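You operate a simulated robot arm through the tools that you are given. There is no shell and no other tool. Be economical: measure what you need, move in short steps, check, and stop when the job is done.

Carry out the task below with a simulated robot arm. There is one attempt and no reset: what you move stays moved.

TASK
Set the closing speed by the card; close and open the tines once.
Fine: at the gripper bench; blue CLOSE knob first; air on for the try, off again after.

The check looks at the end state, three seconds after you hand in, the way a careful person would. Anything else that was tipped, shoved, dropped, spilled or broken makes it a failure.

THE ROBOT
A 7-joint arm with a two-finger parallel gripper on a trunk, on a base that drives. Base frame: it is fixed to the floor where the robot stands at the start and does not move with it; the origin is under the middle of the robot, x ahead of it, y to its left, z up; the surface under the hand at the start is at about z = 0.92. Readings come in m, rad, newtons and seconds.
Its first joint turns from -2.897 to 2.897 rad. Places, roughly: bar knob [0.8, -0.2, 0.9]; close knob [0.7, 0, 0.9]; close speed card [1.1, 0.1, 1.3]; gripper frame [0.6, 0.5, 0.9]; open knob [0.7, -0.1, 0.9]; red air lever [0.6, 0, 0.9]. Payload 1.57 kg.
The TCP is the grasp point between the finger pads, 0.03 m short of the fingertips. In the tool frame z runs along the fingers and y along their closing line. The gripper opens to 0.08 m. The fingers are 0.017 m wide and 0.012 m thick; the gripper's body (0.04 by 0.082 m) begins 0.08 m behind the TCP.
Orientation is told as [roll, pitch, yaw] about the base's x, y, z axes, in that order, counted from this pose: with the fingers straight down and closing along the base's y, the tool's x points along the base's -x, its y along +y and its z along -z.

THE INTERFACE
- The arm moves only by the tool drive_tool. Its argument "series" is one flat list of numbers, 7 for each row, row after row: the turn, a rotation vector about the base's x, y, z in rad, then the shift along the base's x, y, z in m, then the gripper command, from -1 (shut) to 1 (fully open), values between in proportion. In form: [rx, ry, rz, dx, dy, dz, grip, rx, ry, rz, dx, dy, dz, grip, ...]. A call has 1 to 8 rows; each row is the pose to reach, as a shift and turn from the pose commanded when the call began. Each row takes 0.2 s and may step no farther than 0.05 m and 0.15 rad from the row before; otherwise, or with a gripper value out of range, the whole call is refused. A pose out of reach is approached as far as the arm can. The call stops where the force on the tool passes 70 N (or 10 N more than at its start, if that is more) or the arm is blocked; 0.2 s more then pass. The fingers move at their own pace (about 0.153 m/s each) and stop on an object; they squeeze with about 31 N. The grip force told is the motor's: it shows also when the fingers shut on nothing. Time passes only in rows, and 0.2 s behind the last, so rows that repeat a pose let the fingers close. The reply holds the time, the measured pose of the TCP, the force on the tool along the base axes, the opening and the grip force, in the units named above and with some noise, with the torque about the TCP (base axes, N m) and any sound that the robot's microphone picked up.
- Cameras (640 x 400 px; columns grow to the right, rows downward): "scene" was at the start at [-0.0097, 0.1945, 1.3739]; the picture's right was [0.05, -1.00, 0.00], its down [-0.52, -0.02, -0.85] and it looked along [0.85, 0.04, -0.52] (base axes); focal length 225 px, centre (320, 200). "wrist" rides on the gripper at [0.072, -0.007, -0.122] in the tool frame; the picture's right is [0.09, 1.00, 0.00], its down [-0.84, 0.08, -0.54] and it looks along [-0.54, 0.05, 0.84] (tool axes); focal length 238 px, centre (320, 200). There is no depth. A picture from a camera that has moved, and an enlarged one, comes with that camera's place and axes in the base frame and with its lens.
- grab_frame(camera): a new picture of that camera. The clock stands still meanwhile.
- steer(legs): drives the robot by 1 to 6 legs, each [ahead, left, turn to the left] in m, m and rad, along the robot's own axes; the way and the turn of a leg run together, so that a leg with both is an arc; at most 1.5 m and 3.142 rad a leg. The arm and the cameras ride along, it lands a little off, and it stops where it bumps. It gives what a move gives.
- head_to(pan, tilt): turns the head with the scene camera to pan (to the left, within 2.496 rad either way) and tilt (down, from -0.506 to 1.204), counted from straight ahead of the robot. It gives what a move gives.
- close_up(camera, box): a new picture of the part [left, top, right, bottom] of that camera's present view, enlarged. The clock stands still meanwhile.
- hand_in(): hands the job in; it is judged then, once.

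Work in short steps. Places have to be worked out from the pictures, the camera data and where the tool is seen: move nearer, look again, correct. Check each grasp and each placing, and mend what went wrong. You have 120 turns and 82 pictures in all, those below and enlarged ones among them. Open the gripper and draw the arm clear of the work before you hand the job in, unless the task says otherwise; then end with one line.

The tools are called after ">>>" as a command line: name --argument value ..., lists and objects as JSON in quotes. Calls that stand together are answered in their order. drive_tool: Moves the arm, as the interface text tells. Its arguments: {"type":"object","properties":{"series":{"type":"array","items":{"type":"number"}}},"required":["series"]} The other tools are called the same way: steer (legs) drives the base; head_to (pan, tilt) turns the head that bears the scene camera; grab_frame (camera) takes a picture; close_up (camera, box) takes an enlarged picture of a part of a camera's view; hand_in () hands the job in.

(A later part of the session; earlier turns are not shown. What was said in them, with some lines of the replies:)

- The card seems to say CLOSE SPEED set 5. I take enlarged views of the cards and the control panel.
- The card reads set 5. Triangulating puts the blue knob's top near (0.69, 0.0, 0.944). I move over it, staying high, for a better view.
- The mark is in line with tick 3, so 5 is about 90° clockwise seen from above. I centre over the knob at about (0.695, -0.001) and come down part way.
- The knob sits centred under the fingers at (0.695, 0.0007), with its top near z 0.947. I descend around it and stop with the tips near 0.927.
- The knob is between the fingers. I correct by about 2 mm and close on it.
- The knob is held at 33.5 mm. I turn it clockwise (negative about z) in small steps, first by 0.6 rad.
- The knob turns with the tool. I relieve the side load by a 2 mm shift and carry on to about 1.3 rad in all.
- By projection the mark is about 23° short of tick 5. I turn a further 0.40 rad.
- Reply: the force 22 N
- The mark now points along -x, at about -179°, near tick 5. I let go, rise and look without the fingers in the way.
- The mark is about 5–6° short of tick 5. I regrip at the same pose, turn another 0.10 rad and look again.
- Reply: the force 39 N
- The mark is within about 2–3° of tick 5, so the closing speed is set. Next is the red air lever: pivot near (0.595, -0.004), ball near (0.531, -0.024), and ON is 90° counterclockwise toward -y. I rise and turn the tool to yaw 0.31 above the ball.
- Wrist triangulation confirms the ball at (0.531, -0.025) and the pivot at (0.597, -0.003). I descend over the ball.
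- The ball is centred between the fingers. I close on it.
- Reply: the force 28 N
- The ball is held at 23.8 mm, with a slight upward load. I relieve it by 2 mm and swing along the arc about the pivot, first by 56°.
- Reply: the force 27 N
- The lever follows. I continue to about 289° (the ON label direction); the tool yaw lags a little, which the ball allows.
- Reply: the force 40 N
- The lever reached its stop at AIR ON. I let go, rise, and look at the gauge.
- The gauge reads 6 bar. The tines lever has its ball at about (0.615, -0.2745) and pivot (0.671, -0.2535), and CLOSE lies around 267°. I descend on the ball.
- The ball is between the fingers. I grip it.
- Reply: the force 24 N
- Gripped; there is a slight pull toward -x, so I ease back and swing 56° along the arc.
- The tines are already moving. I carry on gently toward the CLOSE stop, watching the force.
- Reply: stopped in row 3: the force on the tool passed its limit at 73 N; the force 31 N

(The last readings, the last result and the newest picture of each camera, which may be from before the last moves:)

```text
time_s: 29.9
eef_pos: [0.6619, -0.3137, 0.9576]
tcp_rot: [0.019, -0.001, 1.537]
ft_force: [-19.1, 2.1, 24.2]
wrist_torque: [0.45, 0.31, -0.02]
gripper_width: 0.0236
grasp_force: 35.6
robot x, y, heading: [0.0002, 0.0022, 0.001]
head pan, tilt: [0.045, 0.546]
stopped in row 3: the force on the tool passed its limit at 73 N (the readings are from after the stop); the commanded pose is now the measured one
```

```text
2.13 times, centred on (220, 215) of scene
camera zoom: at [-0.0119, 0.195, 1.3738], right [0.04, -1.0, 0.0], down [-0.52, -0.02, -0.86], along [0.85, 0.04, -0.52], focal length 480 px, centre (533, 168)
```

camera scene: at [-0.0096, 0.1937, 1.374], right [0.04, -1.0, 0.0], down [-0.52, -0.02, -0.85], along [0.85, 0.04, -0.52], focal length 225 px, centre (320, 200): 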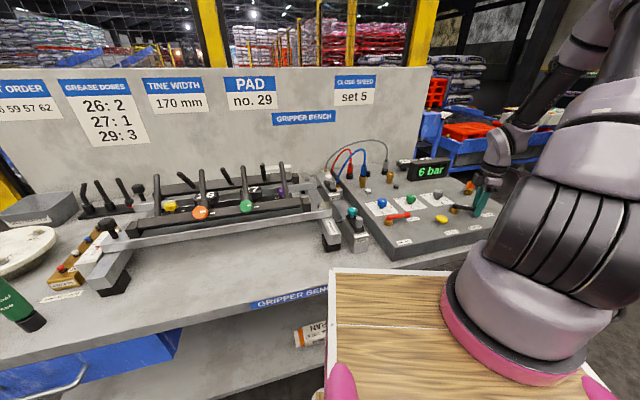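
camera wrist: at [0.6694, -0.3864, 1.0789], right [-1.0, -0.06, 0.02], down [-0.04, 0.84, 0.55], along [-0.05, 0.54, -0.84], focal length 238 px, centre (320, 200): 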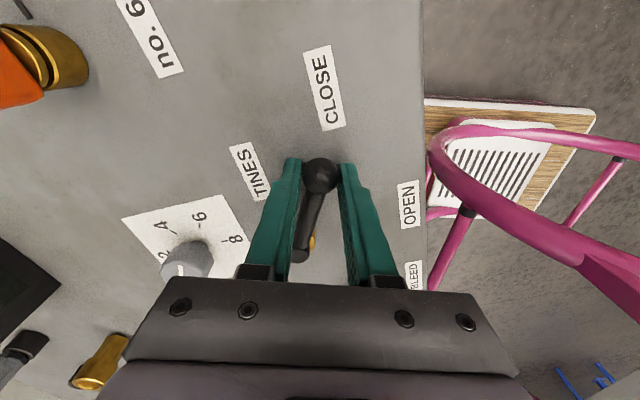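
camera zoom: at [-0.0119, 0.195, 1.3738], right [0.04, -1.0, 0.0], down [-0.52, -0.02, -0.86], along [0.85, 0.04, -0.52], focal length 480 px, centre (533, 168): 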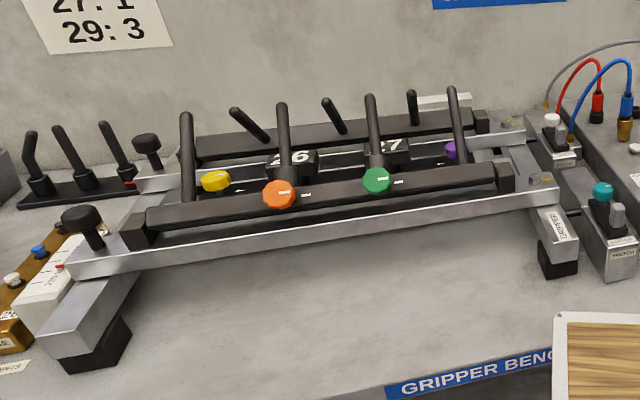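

The lever is at its CLOSE stop (~260°) and the tines have swung shut. I hold for about a second and check they've settled.

>>> drive_tool --series '[0, 0, 0, 0, 0, 0, -1, 0, 0, 0, 0, 0, 0, -1, 0, 0, 0, 0, 0, 0, -1, 0, 0, 0, 0, 0, 0, -1, 0, 0, 0, 0, 0, 0, -1, 0, 0, 0, 0, 0, 0, -1, 0, 0, 0, 0, 0, 0, -1, 0, 0, 0, 0, 0, 0, -1]'

>>> close_up --camera "scene" --box '[70, 130, 370, 300]'

```text
time_s: 31.7
eef_pos: [0.6627, -0.3134, 0.957]
tcp_rot: [0.018, -0.003, 1.537]
ft_force: [-36.0, 0.2, 23.4]
wrist_torque: [-0.19, 0.56, -0.1]
gripper_width: 0.0235
grasp_force: 36.5
robot x, y, heading: [0.0005, 0.0019, -0.003]
head pan, tilt: [0.045, 0.546]
```

```text
2.13 times, centred on (220, 215) of scene
camera zoom: at [-0.0123, 0.1948, 1.3738], right [0.04, -1.0, 0.0], down [-0.52, -0.02, -0.86], along [0.85, 0.04, -0.52], focal length 480 px, centre (533, 168)
```

zoom: 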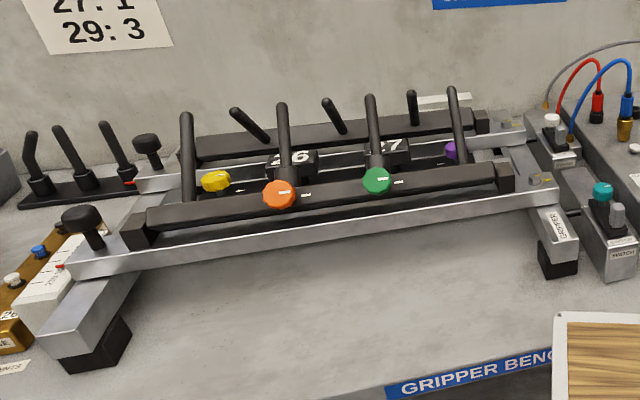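

The tines are fully closed. Now I swing the lever back toward OPEN along the same arc.

>>> drive_tool --series '[0, 0, -0.12, -0.0075, 0.0009, 0, -1, 0, 0, -0.26, -0.0155, 0.0038, 0, -1, 0, 0, -0.4, -0.0231, 0.0078, 0, -1, 0, 0, -0.54, -0.03, 0.0129, 0, -1, 0, 0, -0.68, -0.0362, 0.0188, 0, -1, 0, 0, -0.82, -0.0415, 0.0256, 0, -1, 0, 0, -0.96, -0.0458, 0.033, 0, -1, 0, 0, -0.96, -0.0458, 0.033, 0, -1]'

>>> grab_frame --camera "wrist"

```text
time_s: 33.5
eef_pos: [0.6207, -0.279, 0.9561]
tcp_rot: [0.017, -0.005, 0.578]
ft_force: [6.8, 4.0, 16.0]
wrist_torque: [0.15, -0.14, 0.01]
gripper_width: 0.0236
grasp_force: 36.3
robot x, y, heading: [0.0061, -0.0004, -0.001]
head pan, tilt: [0.045, 0.546]
```

```text
41 pictures are left
camera wrist: at [0.564, -0.3263, 1.0783], right [-0.62, 0.78, 0.02], down [0.66, 0.51, 0.55], along [0.42, 0.35, -0.84], focal length 238 px, centre (320, 200)
```

wrist: 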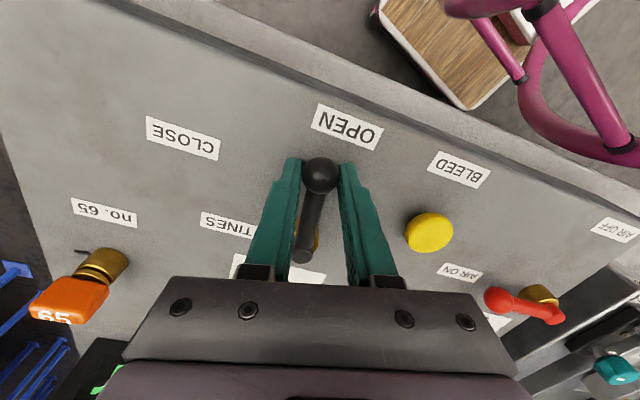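

Near OPEN; the last 8–9° remain to reach its stop.

>>> drive_tool --series '[0, 0, -0.12, -0.005, 0.0035, 0, -1, 0, 0, -0.24, -0.008, 0.0075, 0, -1, 0, 0, -0.24, -0.008, 0.009, 0, -1, 0, 0, -0.24, -0.008, 0.009, 0, -1]'

>>> grab_frame --camera "wrist"

>>> grab_frame --camera "scene"

```text
time_s: 34.5
eef_pos: [0.6135, -0.2733, 0.9558]
tcp_rot: [0.014, -0.005, 0.339]
ft_force: [29.9, -3.8, 8.0]
wrist_torque: [-0.08, -0.46, 0.06]
gripper_width: 0.0235
grasp_force: 35.1
robot x, y, heading: [-0.0051, 0.0015, -0.003]
head pan, tilt: [0.045, 0.546]
```

```text
40 pictures are left
camera wrist: at [0.5481, -0.3049, 1.0778], right [-0.42, 0.91, 0.01], down [0.76, 0.34, 0.55], along [0.49, 0.24, -0.84], focal length 238 px, centre (320, 200)
```

wrist: 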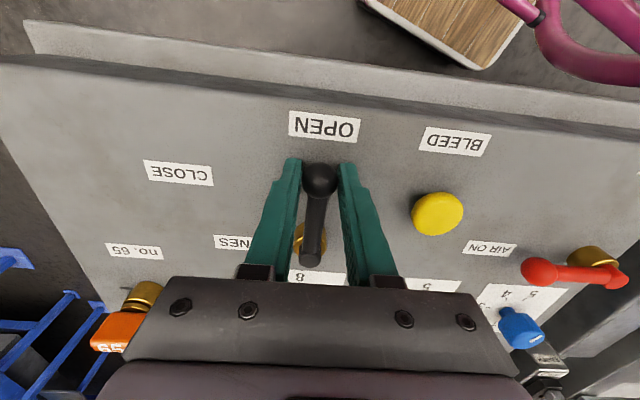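

```text
39 pictures are left
camera scene: at [-0.0093, 0.1944, 1.3739], right [0.04, -1.0, 0.0], down [-0.52, -0.02, -0.85], along [0.85, 0.04, -0.52], focal length 225 px, centre (320, 200)
```

scene: 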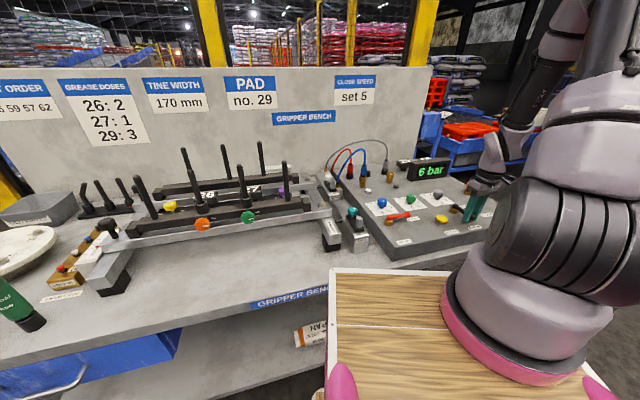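

The tines are open again and the lever is at OPEN. I release, rise, level the tool and go back over the red lever's ball with yaw 1.8.

>>> drive_tool --series '[0, 0, 0, 0, 0, 0, 0.4, 0, 0, 0, 0, 0, 0, 0.4, 0, 0, 0, 0, 0, 0.045, 0.4, -0.014, 0.005, 0, 0, 0, 0.09, 0.4, -0.014, 0.005, 0, 0, 0, 0.12, 0.4]'

>>> drive_tool --series '[0, 0, 0.14, 0, 0.03, 0, 0.4, 0, 0, 0.28, 0, 0.06, 0, 0.4, 0, 0, 0.42, 0, 0.09, 0, 0.4, 0, 0, 0.56, 0, 0.12, 0, 0.4, 0, 0, 0.7, 0, 0.15, 0, 0.4, 0, 0, 0.84, 0, 0.18, 0, 0.4, 0, 0, 0.98, 0.002, 0.207, 0, 0.4, 0, 0, 1.12, 0.002, 0.207, 0, 0.4]'

>>> drive_tool --series '[0, 0, 0.14, 0, 0, 0, 0.4, 0, 0, 0.28, 0, 0, 0, 0.4, 0, 0, 0.34, 0, 0, 0, 0.4, 0, 0, 0.34, 0, 0, 0, 0.4]'

>>> grab_frame --camera "wrist"

```text
time_s: 35.7
eef_pos: [0.6128, -0.274, 1.0791]
tcp_rot: [0.008, 0.009, 0.339]
ft_force: [0.1, -0.5, -0.5]
wrist_torque: [0.04, 0.03, -0.01]
gripper_width: 0.0561
grasp_force: 0.1
robot x, y, heading: [0.0039, -0.0007, 0.009]
head pan, tilt: [0.045, 0.546]
```

```text
time_s: 37.5
eef_pos: [0.6135, -0.0654, 1.0764]
tcp_rot: [0.005, 0.009, 1.461]
ft_force: [-0.4, -1.0, 0.5]
wrist_torque: [-0.03, -0.01, 0.0]
gripper_width: 0.0561
grasp_force: 0.0
robot x, y, heading: [-0.0004, 0.0002, 0.002]
head pan, tilt: [0.045, 0.546]
```

```text
time_s: 38.5
eef_pos: [0.6118, -0.0653, 1.0757]
tcp_rot: [0.004, 0.008, 1.801]
ft_force: [0.1, -0.1, -0.7]
wrist_torque: [0.0, 0.02, 0.01]
gripper_width: 0.0559
grasp_force: 0.2
robot x, y, heading: [-0.0044, -0.0005, 0.002]
head pan, tilt: [0.045, 0.546]
```

```text
38 pictures are left
camera wrist: at [0.6363, -0.133, 1.1985], right [-0.95, -0.32, 0.01], down [-0.26, 0.8, 0.54], along [-0.18, 0.51, -0.84], focal length 238 px, centre (320, 200)
```

wrist: 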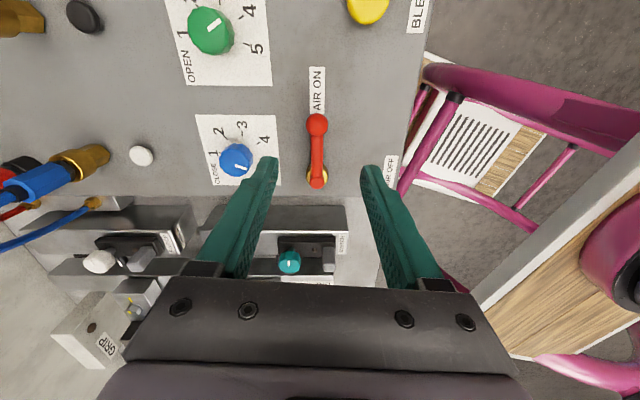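

The ball is at about (0.615, -0.066). I descend and grip it.

>>> drive_tool --series '[0, 0, 0, 0.003, 0, -0.045, 0.4, 0, 0, 0, 0.003, 0, -0.09, 0.4, 0, 0, 0, 0.003, 0, -0.119, 0.4, 0, 0, 0, 0.003, 0, -0.119, 0.4, 0, 0, 0, 0.003, 0, -0.119, -1, 0, 0, 0, 0.003, 0, -0.119, -1, 0, 0, 0, 0.003, 0, -0.119, -1]'

>>> grab_frame --camera "wrist"

```text
time_s: 40.1
eef_pos: [0.614, -0.0634, 0.9537]
tcp_rot: [0.007, 0.004, 1.799]
ft_force: [0.2, 0.4, -10.9]
wrist_torque: [-0.12, -0.07, -0.02]
gripper_width: 0.0234
grasp_force: 35.9
robot x, y, heading: [-0.0016, 0.0014, 0.003]
head pan, tilt: [0.045, 0.546]
```

```text
37 pictures are left
camera wrist: at [0.6387, -0.1319, 1.078], right [-0.95, -0.32, 0.01], down [-0.26, 0.8, 0.54], along [-0.18, 0.51, -0.84], focal length 238 px, centre (320, 200)
```

wrist: 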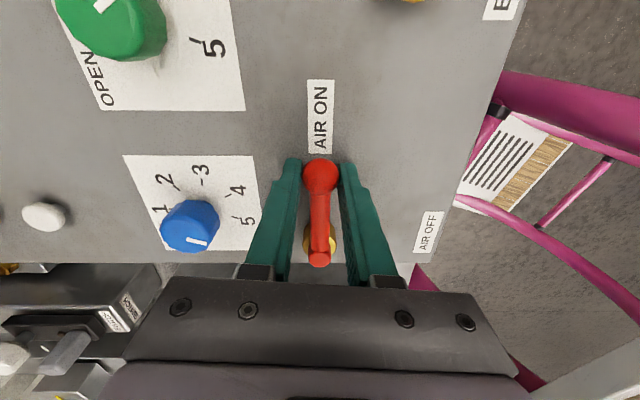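

Gripped. I swing the air lever back toward OFF along the arc.

>>> drive_tool --series '[0, 0, -0.14, -0.009, -0.002, 0.001, -1, 0, 0, -0.28, -0.0182, -0.0026, 0.001, -1, 0, 0, -0.42, -0.0274, -0.002, 0.001, -1, 0, 0, -0.56, -0.0364, 0, 0.001, -1, 0, 0, -0.7, -0.045, 0.0031, 0.001, -1, 0, 0, -0.84, -0.0532, 0.0074, 0.001, -1, 0, 0, -0.98, -0.0606, 0.0128, 0.001, -1, 0, 0, -0.98, -0.0606, 0.0128, 0.001, -1]'

```text
time_s: 41.9
eef_pos: [0.5557, -0.0513, 0.9579]
tcp_rot: [0.008, 0.008, 0.818]
ft_force: [-5.8, -6.8, -7.5]
wrist_torque: [-0.02, 0.11, 0.0]
gripper_width: 0.0235
grasp_force: 35.4
robot x, y, heading: [-0.0003, -0.0027, -0.004]
head pan, tilt: [0.045, 0.546]
```

Now the last 32° to the AIR OFF stop.

>>> drive_tool --series '[0, 0, -0.13, -0.0074, 0.0073, 0, -1, 0, 0, -0.26, -0.0132, 0.0147, 0, -1, 0, 0, -0.39, -0.0178, 0.0227, 0, -1, 0, 0, -0.51, -0.021, 0.0295, 0, -1, 0, 0, -0.51, -0.0215, 0.0315, 0, -1, 0, 0, -0.51, -0.0215, 0.0315, 0, -1]'

>>> grab_frame --camera "wrist"

>>> grab_frame --camera "scene"

```text
time_s: 43.3
eef_pos: [0.5374, -0.0228, 0.9585]
tcp_rot: [0.006, 0.003, 0.305]
ft_force: [27.7, -49.0, 2.8]
wrist_torque: [-0.58, -0.74, 0.35]
gripper_width: 0.0234
grasp_force: 35.7
robot x, y, heading: [-0.0031, -0.0005, -0.003]
head pan, tilt: [0.045, 0.546]
```

```text
36 pictures are left
camera wrist: at [0.4713, -0.0521, 1.0808], right [-0.39, 0.92, 0.01], down [0.78, 0.32, 0.54], along [0.5, 0.21, -0.84], focal length 238 px, centre (320, 200)
```

wrist: 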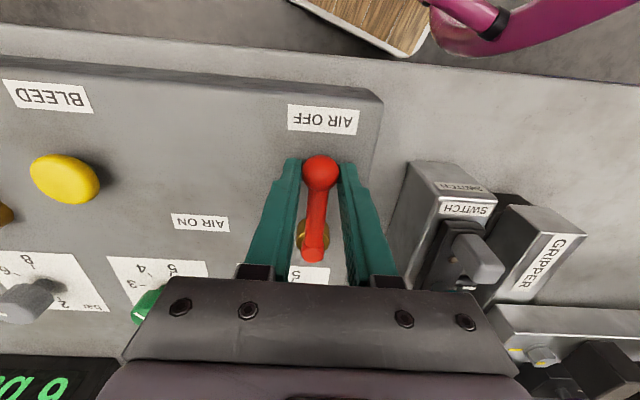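

```text
35 pictures are left
camera scene: at [-0.0091, 0.1923, 1.3742], right [0.04, -1.0, 0.0], down [-0.52, -0.02, -0.85], along [0.85, 0.04, -0.52], focal length 225 px, centre (320, 200)
```

scene: 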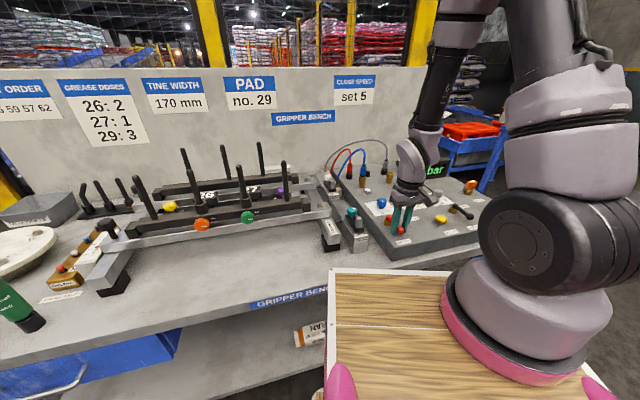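

The lever is at its OFF stop, with side load. I relax it, release, rise and look at the gauge.

>>> drive_tool --series '[0, 0, 0, 0.001, -0.003, 0, -1, 0, 0, 0, 0.001, -0.003, 0, 0.4, 0, 0, 0, 0.001, -0.003, 0, 0.4, 0, 0, 0, 0.001, -0.003, 0.045, 0.4, 0, 0, 0, 0.001, -0.003, 0.09, 0.4, 0, 0, 0, 0.001, -0.003, 0.13, 0.4, 0, 0, 0, 0.001, -0.003, 0.13, 0.4]'

>>> grab_frame --camera "wrist"

>>> close_up --camera "scene" --box '[320, 150, 500, 262]'

```text
time_s: 44.9
eef_pos: [0.5356, -0.022, 1.0841]
tcp_rot: [0.005, 0.008, 0.311]
ft_force: [0.7, 0.3, -0.1]
wrist_torque: [0.01, 0.03, 0.04]
gripper_width: 0.0559
grasp_force: 0.1
robot x, y, heading: [0.0009, -0.004, 0.002]
head pan, tilt: [0.045, 0.546]
```

```text
34 pictures are left
camera wrist: at [0.4703, -0.0511, 1.2077], right [-0.39, 0.92, 0.01], down [0.78, 0.33, 0.54], along [0.49, 0.22, -0.84], focal length 238 px, centre (320, 200)
```

wrist: 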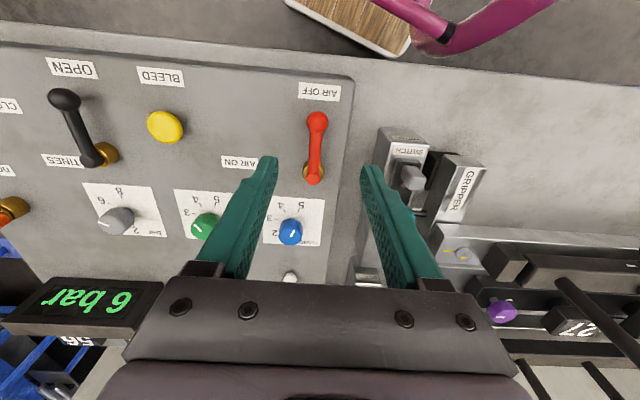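

```text
3.56 times, centred on (410, 206) of scene
camera zoom: at [-0.0102, 0.1946, 1.3739], right [0.04, -1.0, 0.0], down [-0.52, -0.02, -0.85], along [0.85, 0.04, -0.52], focal length 800 px, centre (0, 179)
```

zoom: 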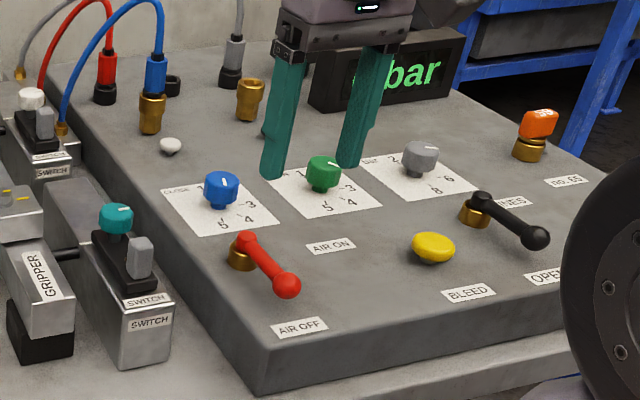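

The lever is at AIR OFF, yet the gauge still shows 6 bar. I wait a few seconds to see whether it falls by itself.

>>> drive_tool --series '[0, 0, 0, 0, -0.03, 0, 0.4, 0, 0, 0, 0, -0.06, 0, 0.4, 0, 0, 0, 0, -0.09, 0, 0.4, 0, 0, 0, 0, -0.09, 0, 0.4, 0, 0, 0, 0, -0.09, 0, 0.4, 0, 0, 0, 0, -0.09, 0, 0.4, 0, 0, 0, 0, -0.09, 0, 0.4, 0, 0, 0, 0, -0.09, 0, 0.4]'

>>> drive_tool --series '[0, 0, 0, 0.02, -0.03, 0, 0, 0, 0, 0, 0.04, -0.05, 0, -1, 0, 0, 0, 0.06, -0.07, 0, -1, 0, 0, 0, 0.06, -0.07, 0, -1, 0, 0, 0, 0.06, -0.07, 0, -1, 0, 0, 0, 0.06, -0.07, 0, -1, 0, 0, 0, 0.06, -0.07, 0, -1, 0, 0, 0, 0.06, -0.07, 0, -1]'

>>> grab_frame --camera "wrist"

>>> close_up --camera "scene" --box '[320, 150, 500, 262]'

```text
time_s: 46.7
eef_pos: [0.5362, -0.1126, 1.088]
tcp_rot: [0.006, 0.005, 0.311]
ft_force: [-0.6, 0.3, 0.3]
wrist_torque: [0.0, 0.0, 0.01]
gripper_width: 0.056
grasp_force: 0.1
robot x, y, heading: [0.0006, -0.0008, 0.001]
head pan, tilt: [0.045, 0.546]
```

```text
time_s: 48.5
eef_pos: [0.5966, -0.1835, 1.0867]
tcp_rot: [0.006, 0.006, 0.308]
ft_force: [0.2, -0.2, 0.6]
wrist_torque: [0.0, -0.03, -0.01]
gripper_width: 0.0
grasp_force: 21.1
robot x, y, heading: [0.0004, -0.0002, 0.002]
head pan, tilt: [0.045, 0.546]
```

```text
32 pictures are left
camera wrist: at [0.5313, -0.2121, 1.21], right [-0.39, 0.92, 0.01], down [0.78, 0.33, 0.54], along [0.49, 0.21, -0.84], focal length 238 px, centre (320, 200)
```

wrist: 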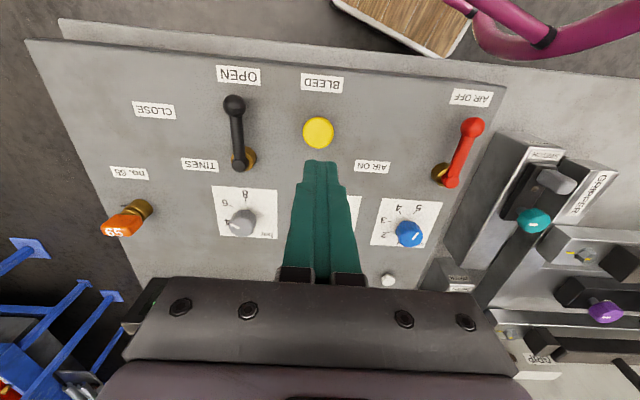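

```text
3.56 times, centred on (410, 206) of scene
camera zoom: at [-0.0104, 0.1946, 1.3739], right [0.04, -1.0, 0.0], down [-0.52, -0.02, -0.85], along [0.85, 0.04, -0.52], focal length 800 px, centre (0, 179)
```

zoom: 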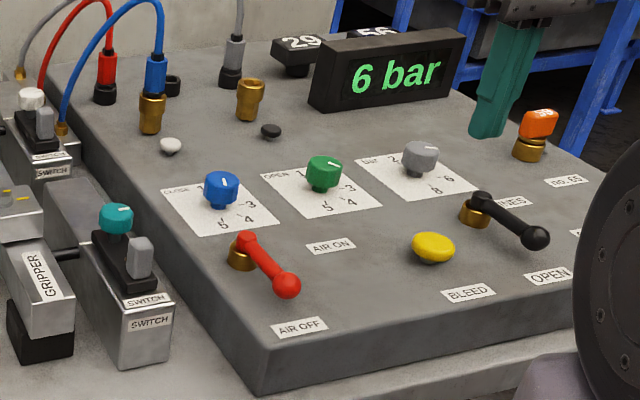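

The pressure stays trapped at 6 bar with air off, whereas the bench began at 0, so I vent it with the yellow BLEED button at about (0.609, -0.181). With closed fingers I go down to just above it.

>>> drive_tool --series '[0, 0, 0, 0.0125, 0.0025, -0.04, -1, 0, 0, 0, 0.0125, 0.0025, -0.08, -1, 0, 0, 0, 0.0125, 0.0025, -0.11, -1, 0, 0, 0, 0.0125, 0.0025, -0.113, -1]'

>>> grab_frame --camera "wrist"

>>> close_up --camera "scene" --box '[390, 175, 500, 244]'

```text
time_s: 49.5
eef_pos: [0.6074, -0.1805, 0.9738]
tcp_rot: [0.005, 0.007, 0.309]
ft_force: [0.1, -0.2, 0.6]
wrist_torque: [0.0, 0.02, 0.01]
gripper_width: 0.0
grasp_force: 21.4
robot x, y, heading: [0.0024, -0.003, -0.002]
head pan, tilt: [0.045, 0.546]
```

```text
30 pictures are left
camera wrist: at [0.5425, -0.2091, 1.0963], right [-0.39, 0.92, 0.01], down [0.78, 0.33, 0.54], along [0.49, 0.21, -0.84], focal length 238 px, centre (320, 200)
```

wrist: 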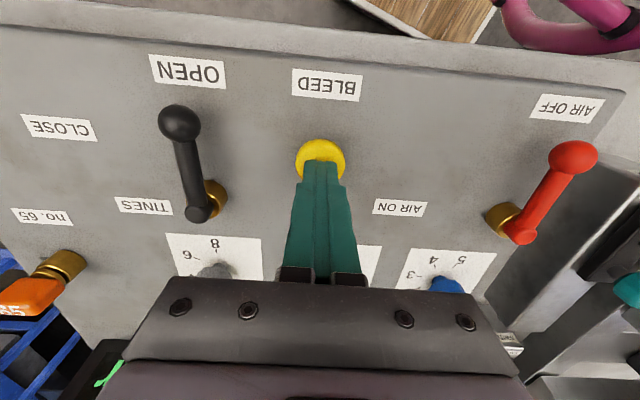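

```text
5.80 times, centred on (445, 210) of scene
camera zoom: at [-0.0105, 0.1946, 1.3739], right [0.04, -1.0, 0.0], down [-0.52, -0.02, -0.85], along [0.85, 0.04, -0.52], focal length 1304 px, centre (-405, 145)
```

zoom: 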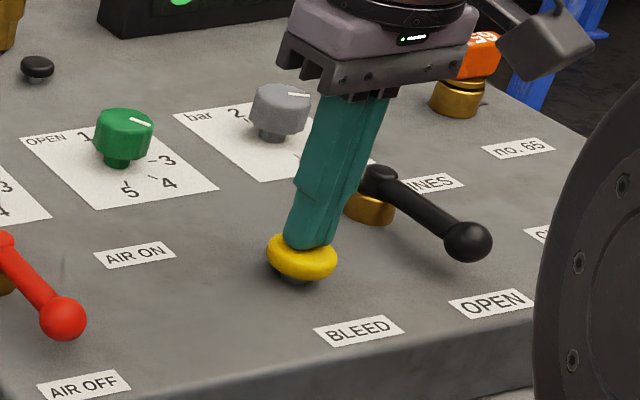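

The fingertips are just over the button. I press down in small steps and come back up.

>>> drive_tool --series '[0, 0, 0, 0.001, 0, -0.004, -1, 0, 0, 0, 0.001, 0, -0.008, -1, 0, 0, 0, 0.001, 0, -0.011, -1, 0, 0, 0, 0.001, 0, -0.013, -1, 0, 0, 0, 0.001, 0, -0.013, -1, 0, 0, 0, 0.001, 0, -0.013, -1]'

>>> close_up --camera "scene" --box '[380, 150, 500, 244]'

```text
time_s: 50.9
eef_pos: [0.6099, -0.1818, 0.9613]
tcp_rot: [0.005, 0.004, 0.311]
ft_force: [-3.9, -3.3, 19.2]
wrist_torque: [-0.09, 0.11, -0.02]
gripper_width: 0.0001
grasp_force: 21.0
robot x, y, heading: [0.0004, -0.0009, -0.001]
head pan, tilt: [0.045, 0.546]
```

```text
4.26 times, centred on (440, 197) of scene
camera zoom: at [-0.011, 0.1946, 1.3739], right [0.04, -1.0, 0.0], down [-0.52, -0.02, -0.85], along [0.85, 0.04, -0.52], focal length 957 px, centre (-191, 213)
```

zoom: 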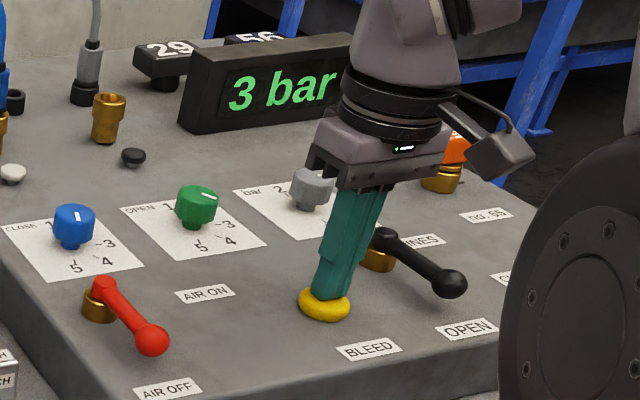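

The pressure is falling (3 bar). I hold the button a little longer.

>>> drive_tool --series '[0, 0, 0, 0, 0, 0, -1, 0, 0, 0, 0, 0, 0, -1, 0, 0, 0, 0, 0, 0, -1, 0, 0, 0, 0, 0, 0, -1, 0, 0, 0, 0, 0, 0, -1, 0, 0, 0, 0, 0, 0, -1, 0, 0, 0, 0, 0, 0, -1, 0, 0, 0, 0, 0, 0, -1]'

>>> grab_frame --camera "scene"

```text
time_s: 52.7
eef_pos: [0.6107, -0.1805, 0.9628]
tcp_rot: [0.004, 0.004, 0.31]
ft_force: [-0.2, -7.0, 21.9]
wrist_torque: [-0.2, 0.03, 0.03]
gripper_width: 0.0
grasp_force: 21.0
robot x, y, heading: [-0.0016, -0.0008, 0.004]
head pan, tilt: [0.045, 0.546]
```

```text
27 pictures are left
camera scene: at [-0.0109, 0.1945, 1.3739], right [0.04, -1.0, 0.0], down [-0.52, -0.02, -0.85], along [0.85, 0.04, -0.52], focal length 225 px, centre (320, 200)
```

scene: 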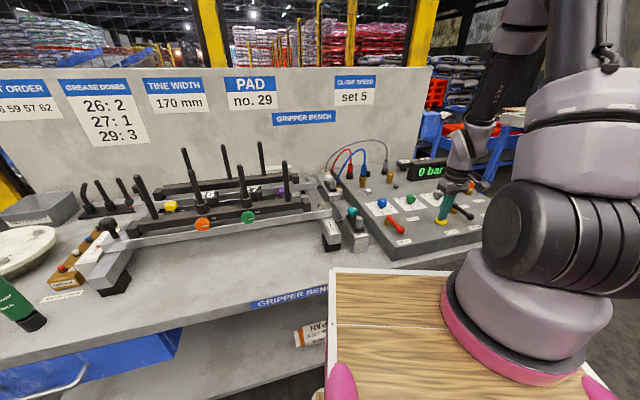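

The gauge reads 0 bar and the tines are still open. I rise clear and open the gripper, then check everything once more.

>>> drive_tool --series '[0, 0, 0, 0, 0, 0.04, -1, 0, 0, 0, 0, 0, 0.09, -1, 0, 0, 0, 0, 0, 0.14, 0, 0, 0, 0, 0, 0, 0.19, 1, 0, 0, 0, 0, 0, 0.23, 1, 0, 0, 0, 0, 0, 0.23, 1]'

>>> close_up --camera "scene" --box '[320, 150, 500, 262]'

>>> close_up --camera "scene" --box '[365, 185, 425, 222]'

>>> close_up --camera "scene" --box '[70, 130, 370, 300]'

>>> grab_frame --camera "wrist"

```text
time_s: 54.1
eef_pos: [0.6108, -0.1821, 1.193]
tcp_rot: [0.007, 0.006, 0.31]
ft_force: [-0.5, 0.0, 0.0]
wrist_torque: [-0.03, 0.02, -0.01]
gripper_width: 0.0802
grasp_force: 0.0
robot x, y, heading: [-0.0011, -0.0016, -0.0]
head pan, tilt: [0.045, 0.546]
```

```text
3.56 times, centred on (410, 206) of scene
camera zoom: at [-0.0103, 0.1945, 1.3739], right [0.04, -1.0, 0.0], down [-0.52, -0.02, -0.85], along [0.85, 0.04, -0.52], focal length 800 px, centre (0, 179)
```

zoom: 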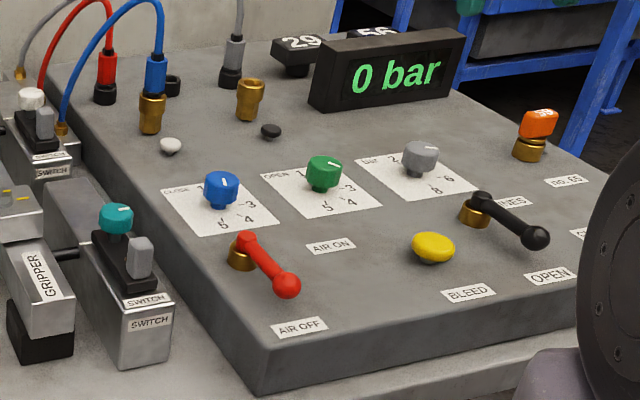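

```text
10.67 times, centred on (395, 204) of scene
camera zoom: at [-0.0103, 0.1945, 1.3739], right [0.04, -1.0, 0.0], down [-0.52, -0.02, -0.85], along [0.85, 0.04, -0.52], focal length 2399 px, centre (-480, 163)
```

zoom: 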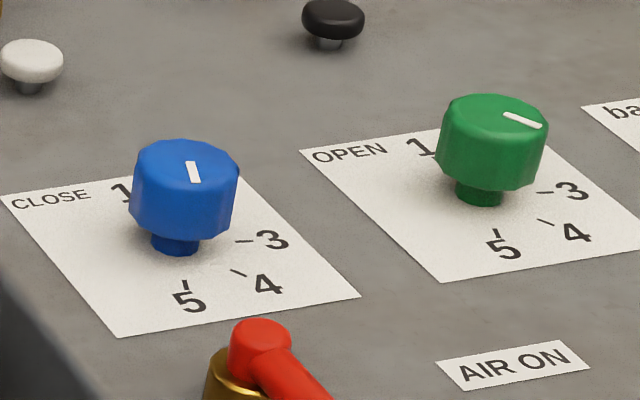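

```text
2.13 times, centred on (220, 215) of scene
camera zoom: at [-0.0103, 0.1945, 1.3739], right [0.04, -1.0, 0.0], down [-0.52, -0.02, -0.85], along [0.85, 0.04, -0.52], focal length 480 px, centre (533, 168)
```

zoom: 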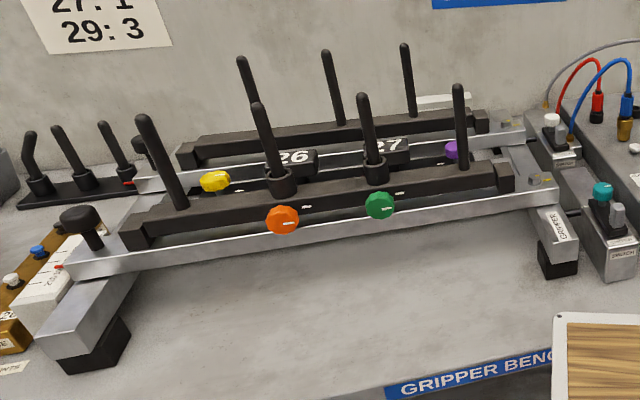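

```text
23 pictures are left
camera wrist: at [0.5449, -0.2111, 1.3152], right [-0.39, 0.92, 0.01], down [0.78, 0.33, 0.54], along [0.49, 0.22, -0.84], focal length 238 px, centre (320, 200)
```

wrist: 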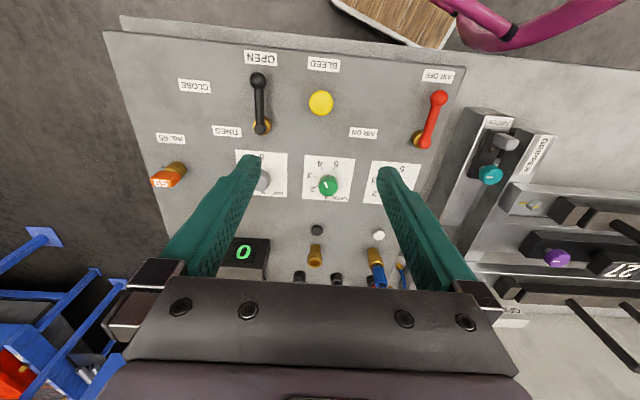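

Final state: the CLOSE knob is at 5, the tines are open, and the air is off with the gauge at 0 bar. The arm is clear with the gripper open, so I hand in.

>>> hand_in

```text
The job is handed in.
```

The blue CLOSE knob is set to 5 as the card says (its mark sits within about 3° of the tick). With air on, the tines closed and opened once. The air is off again; because 6 bar stayed trapped, I also pressed BLEED, and the gauge now reads 0.
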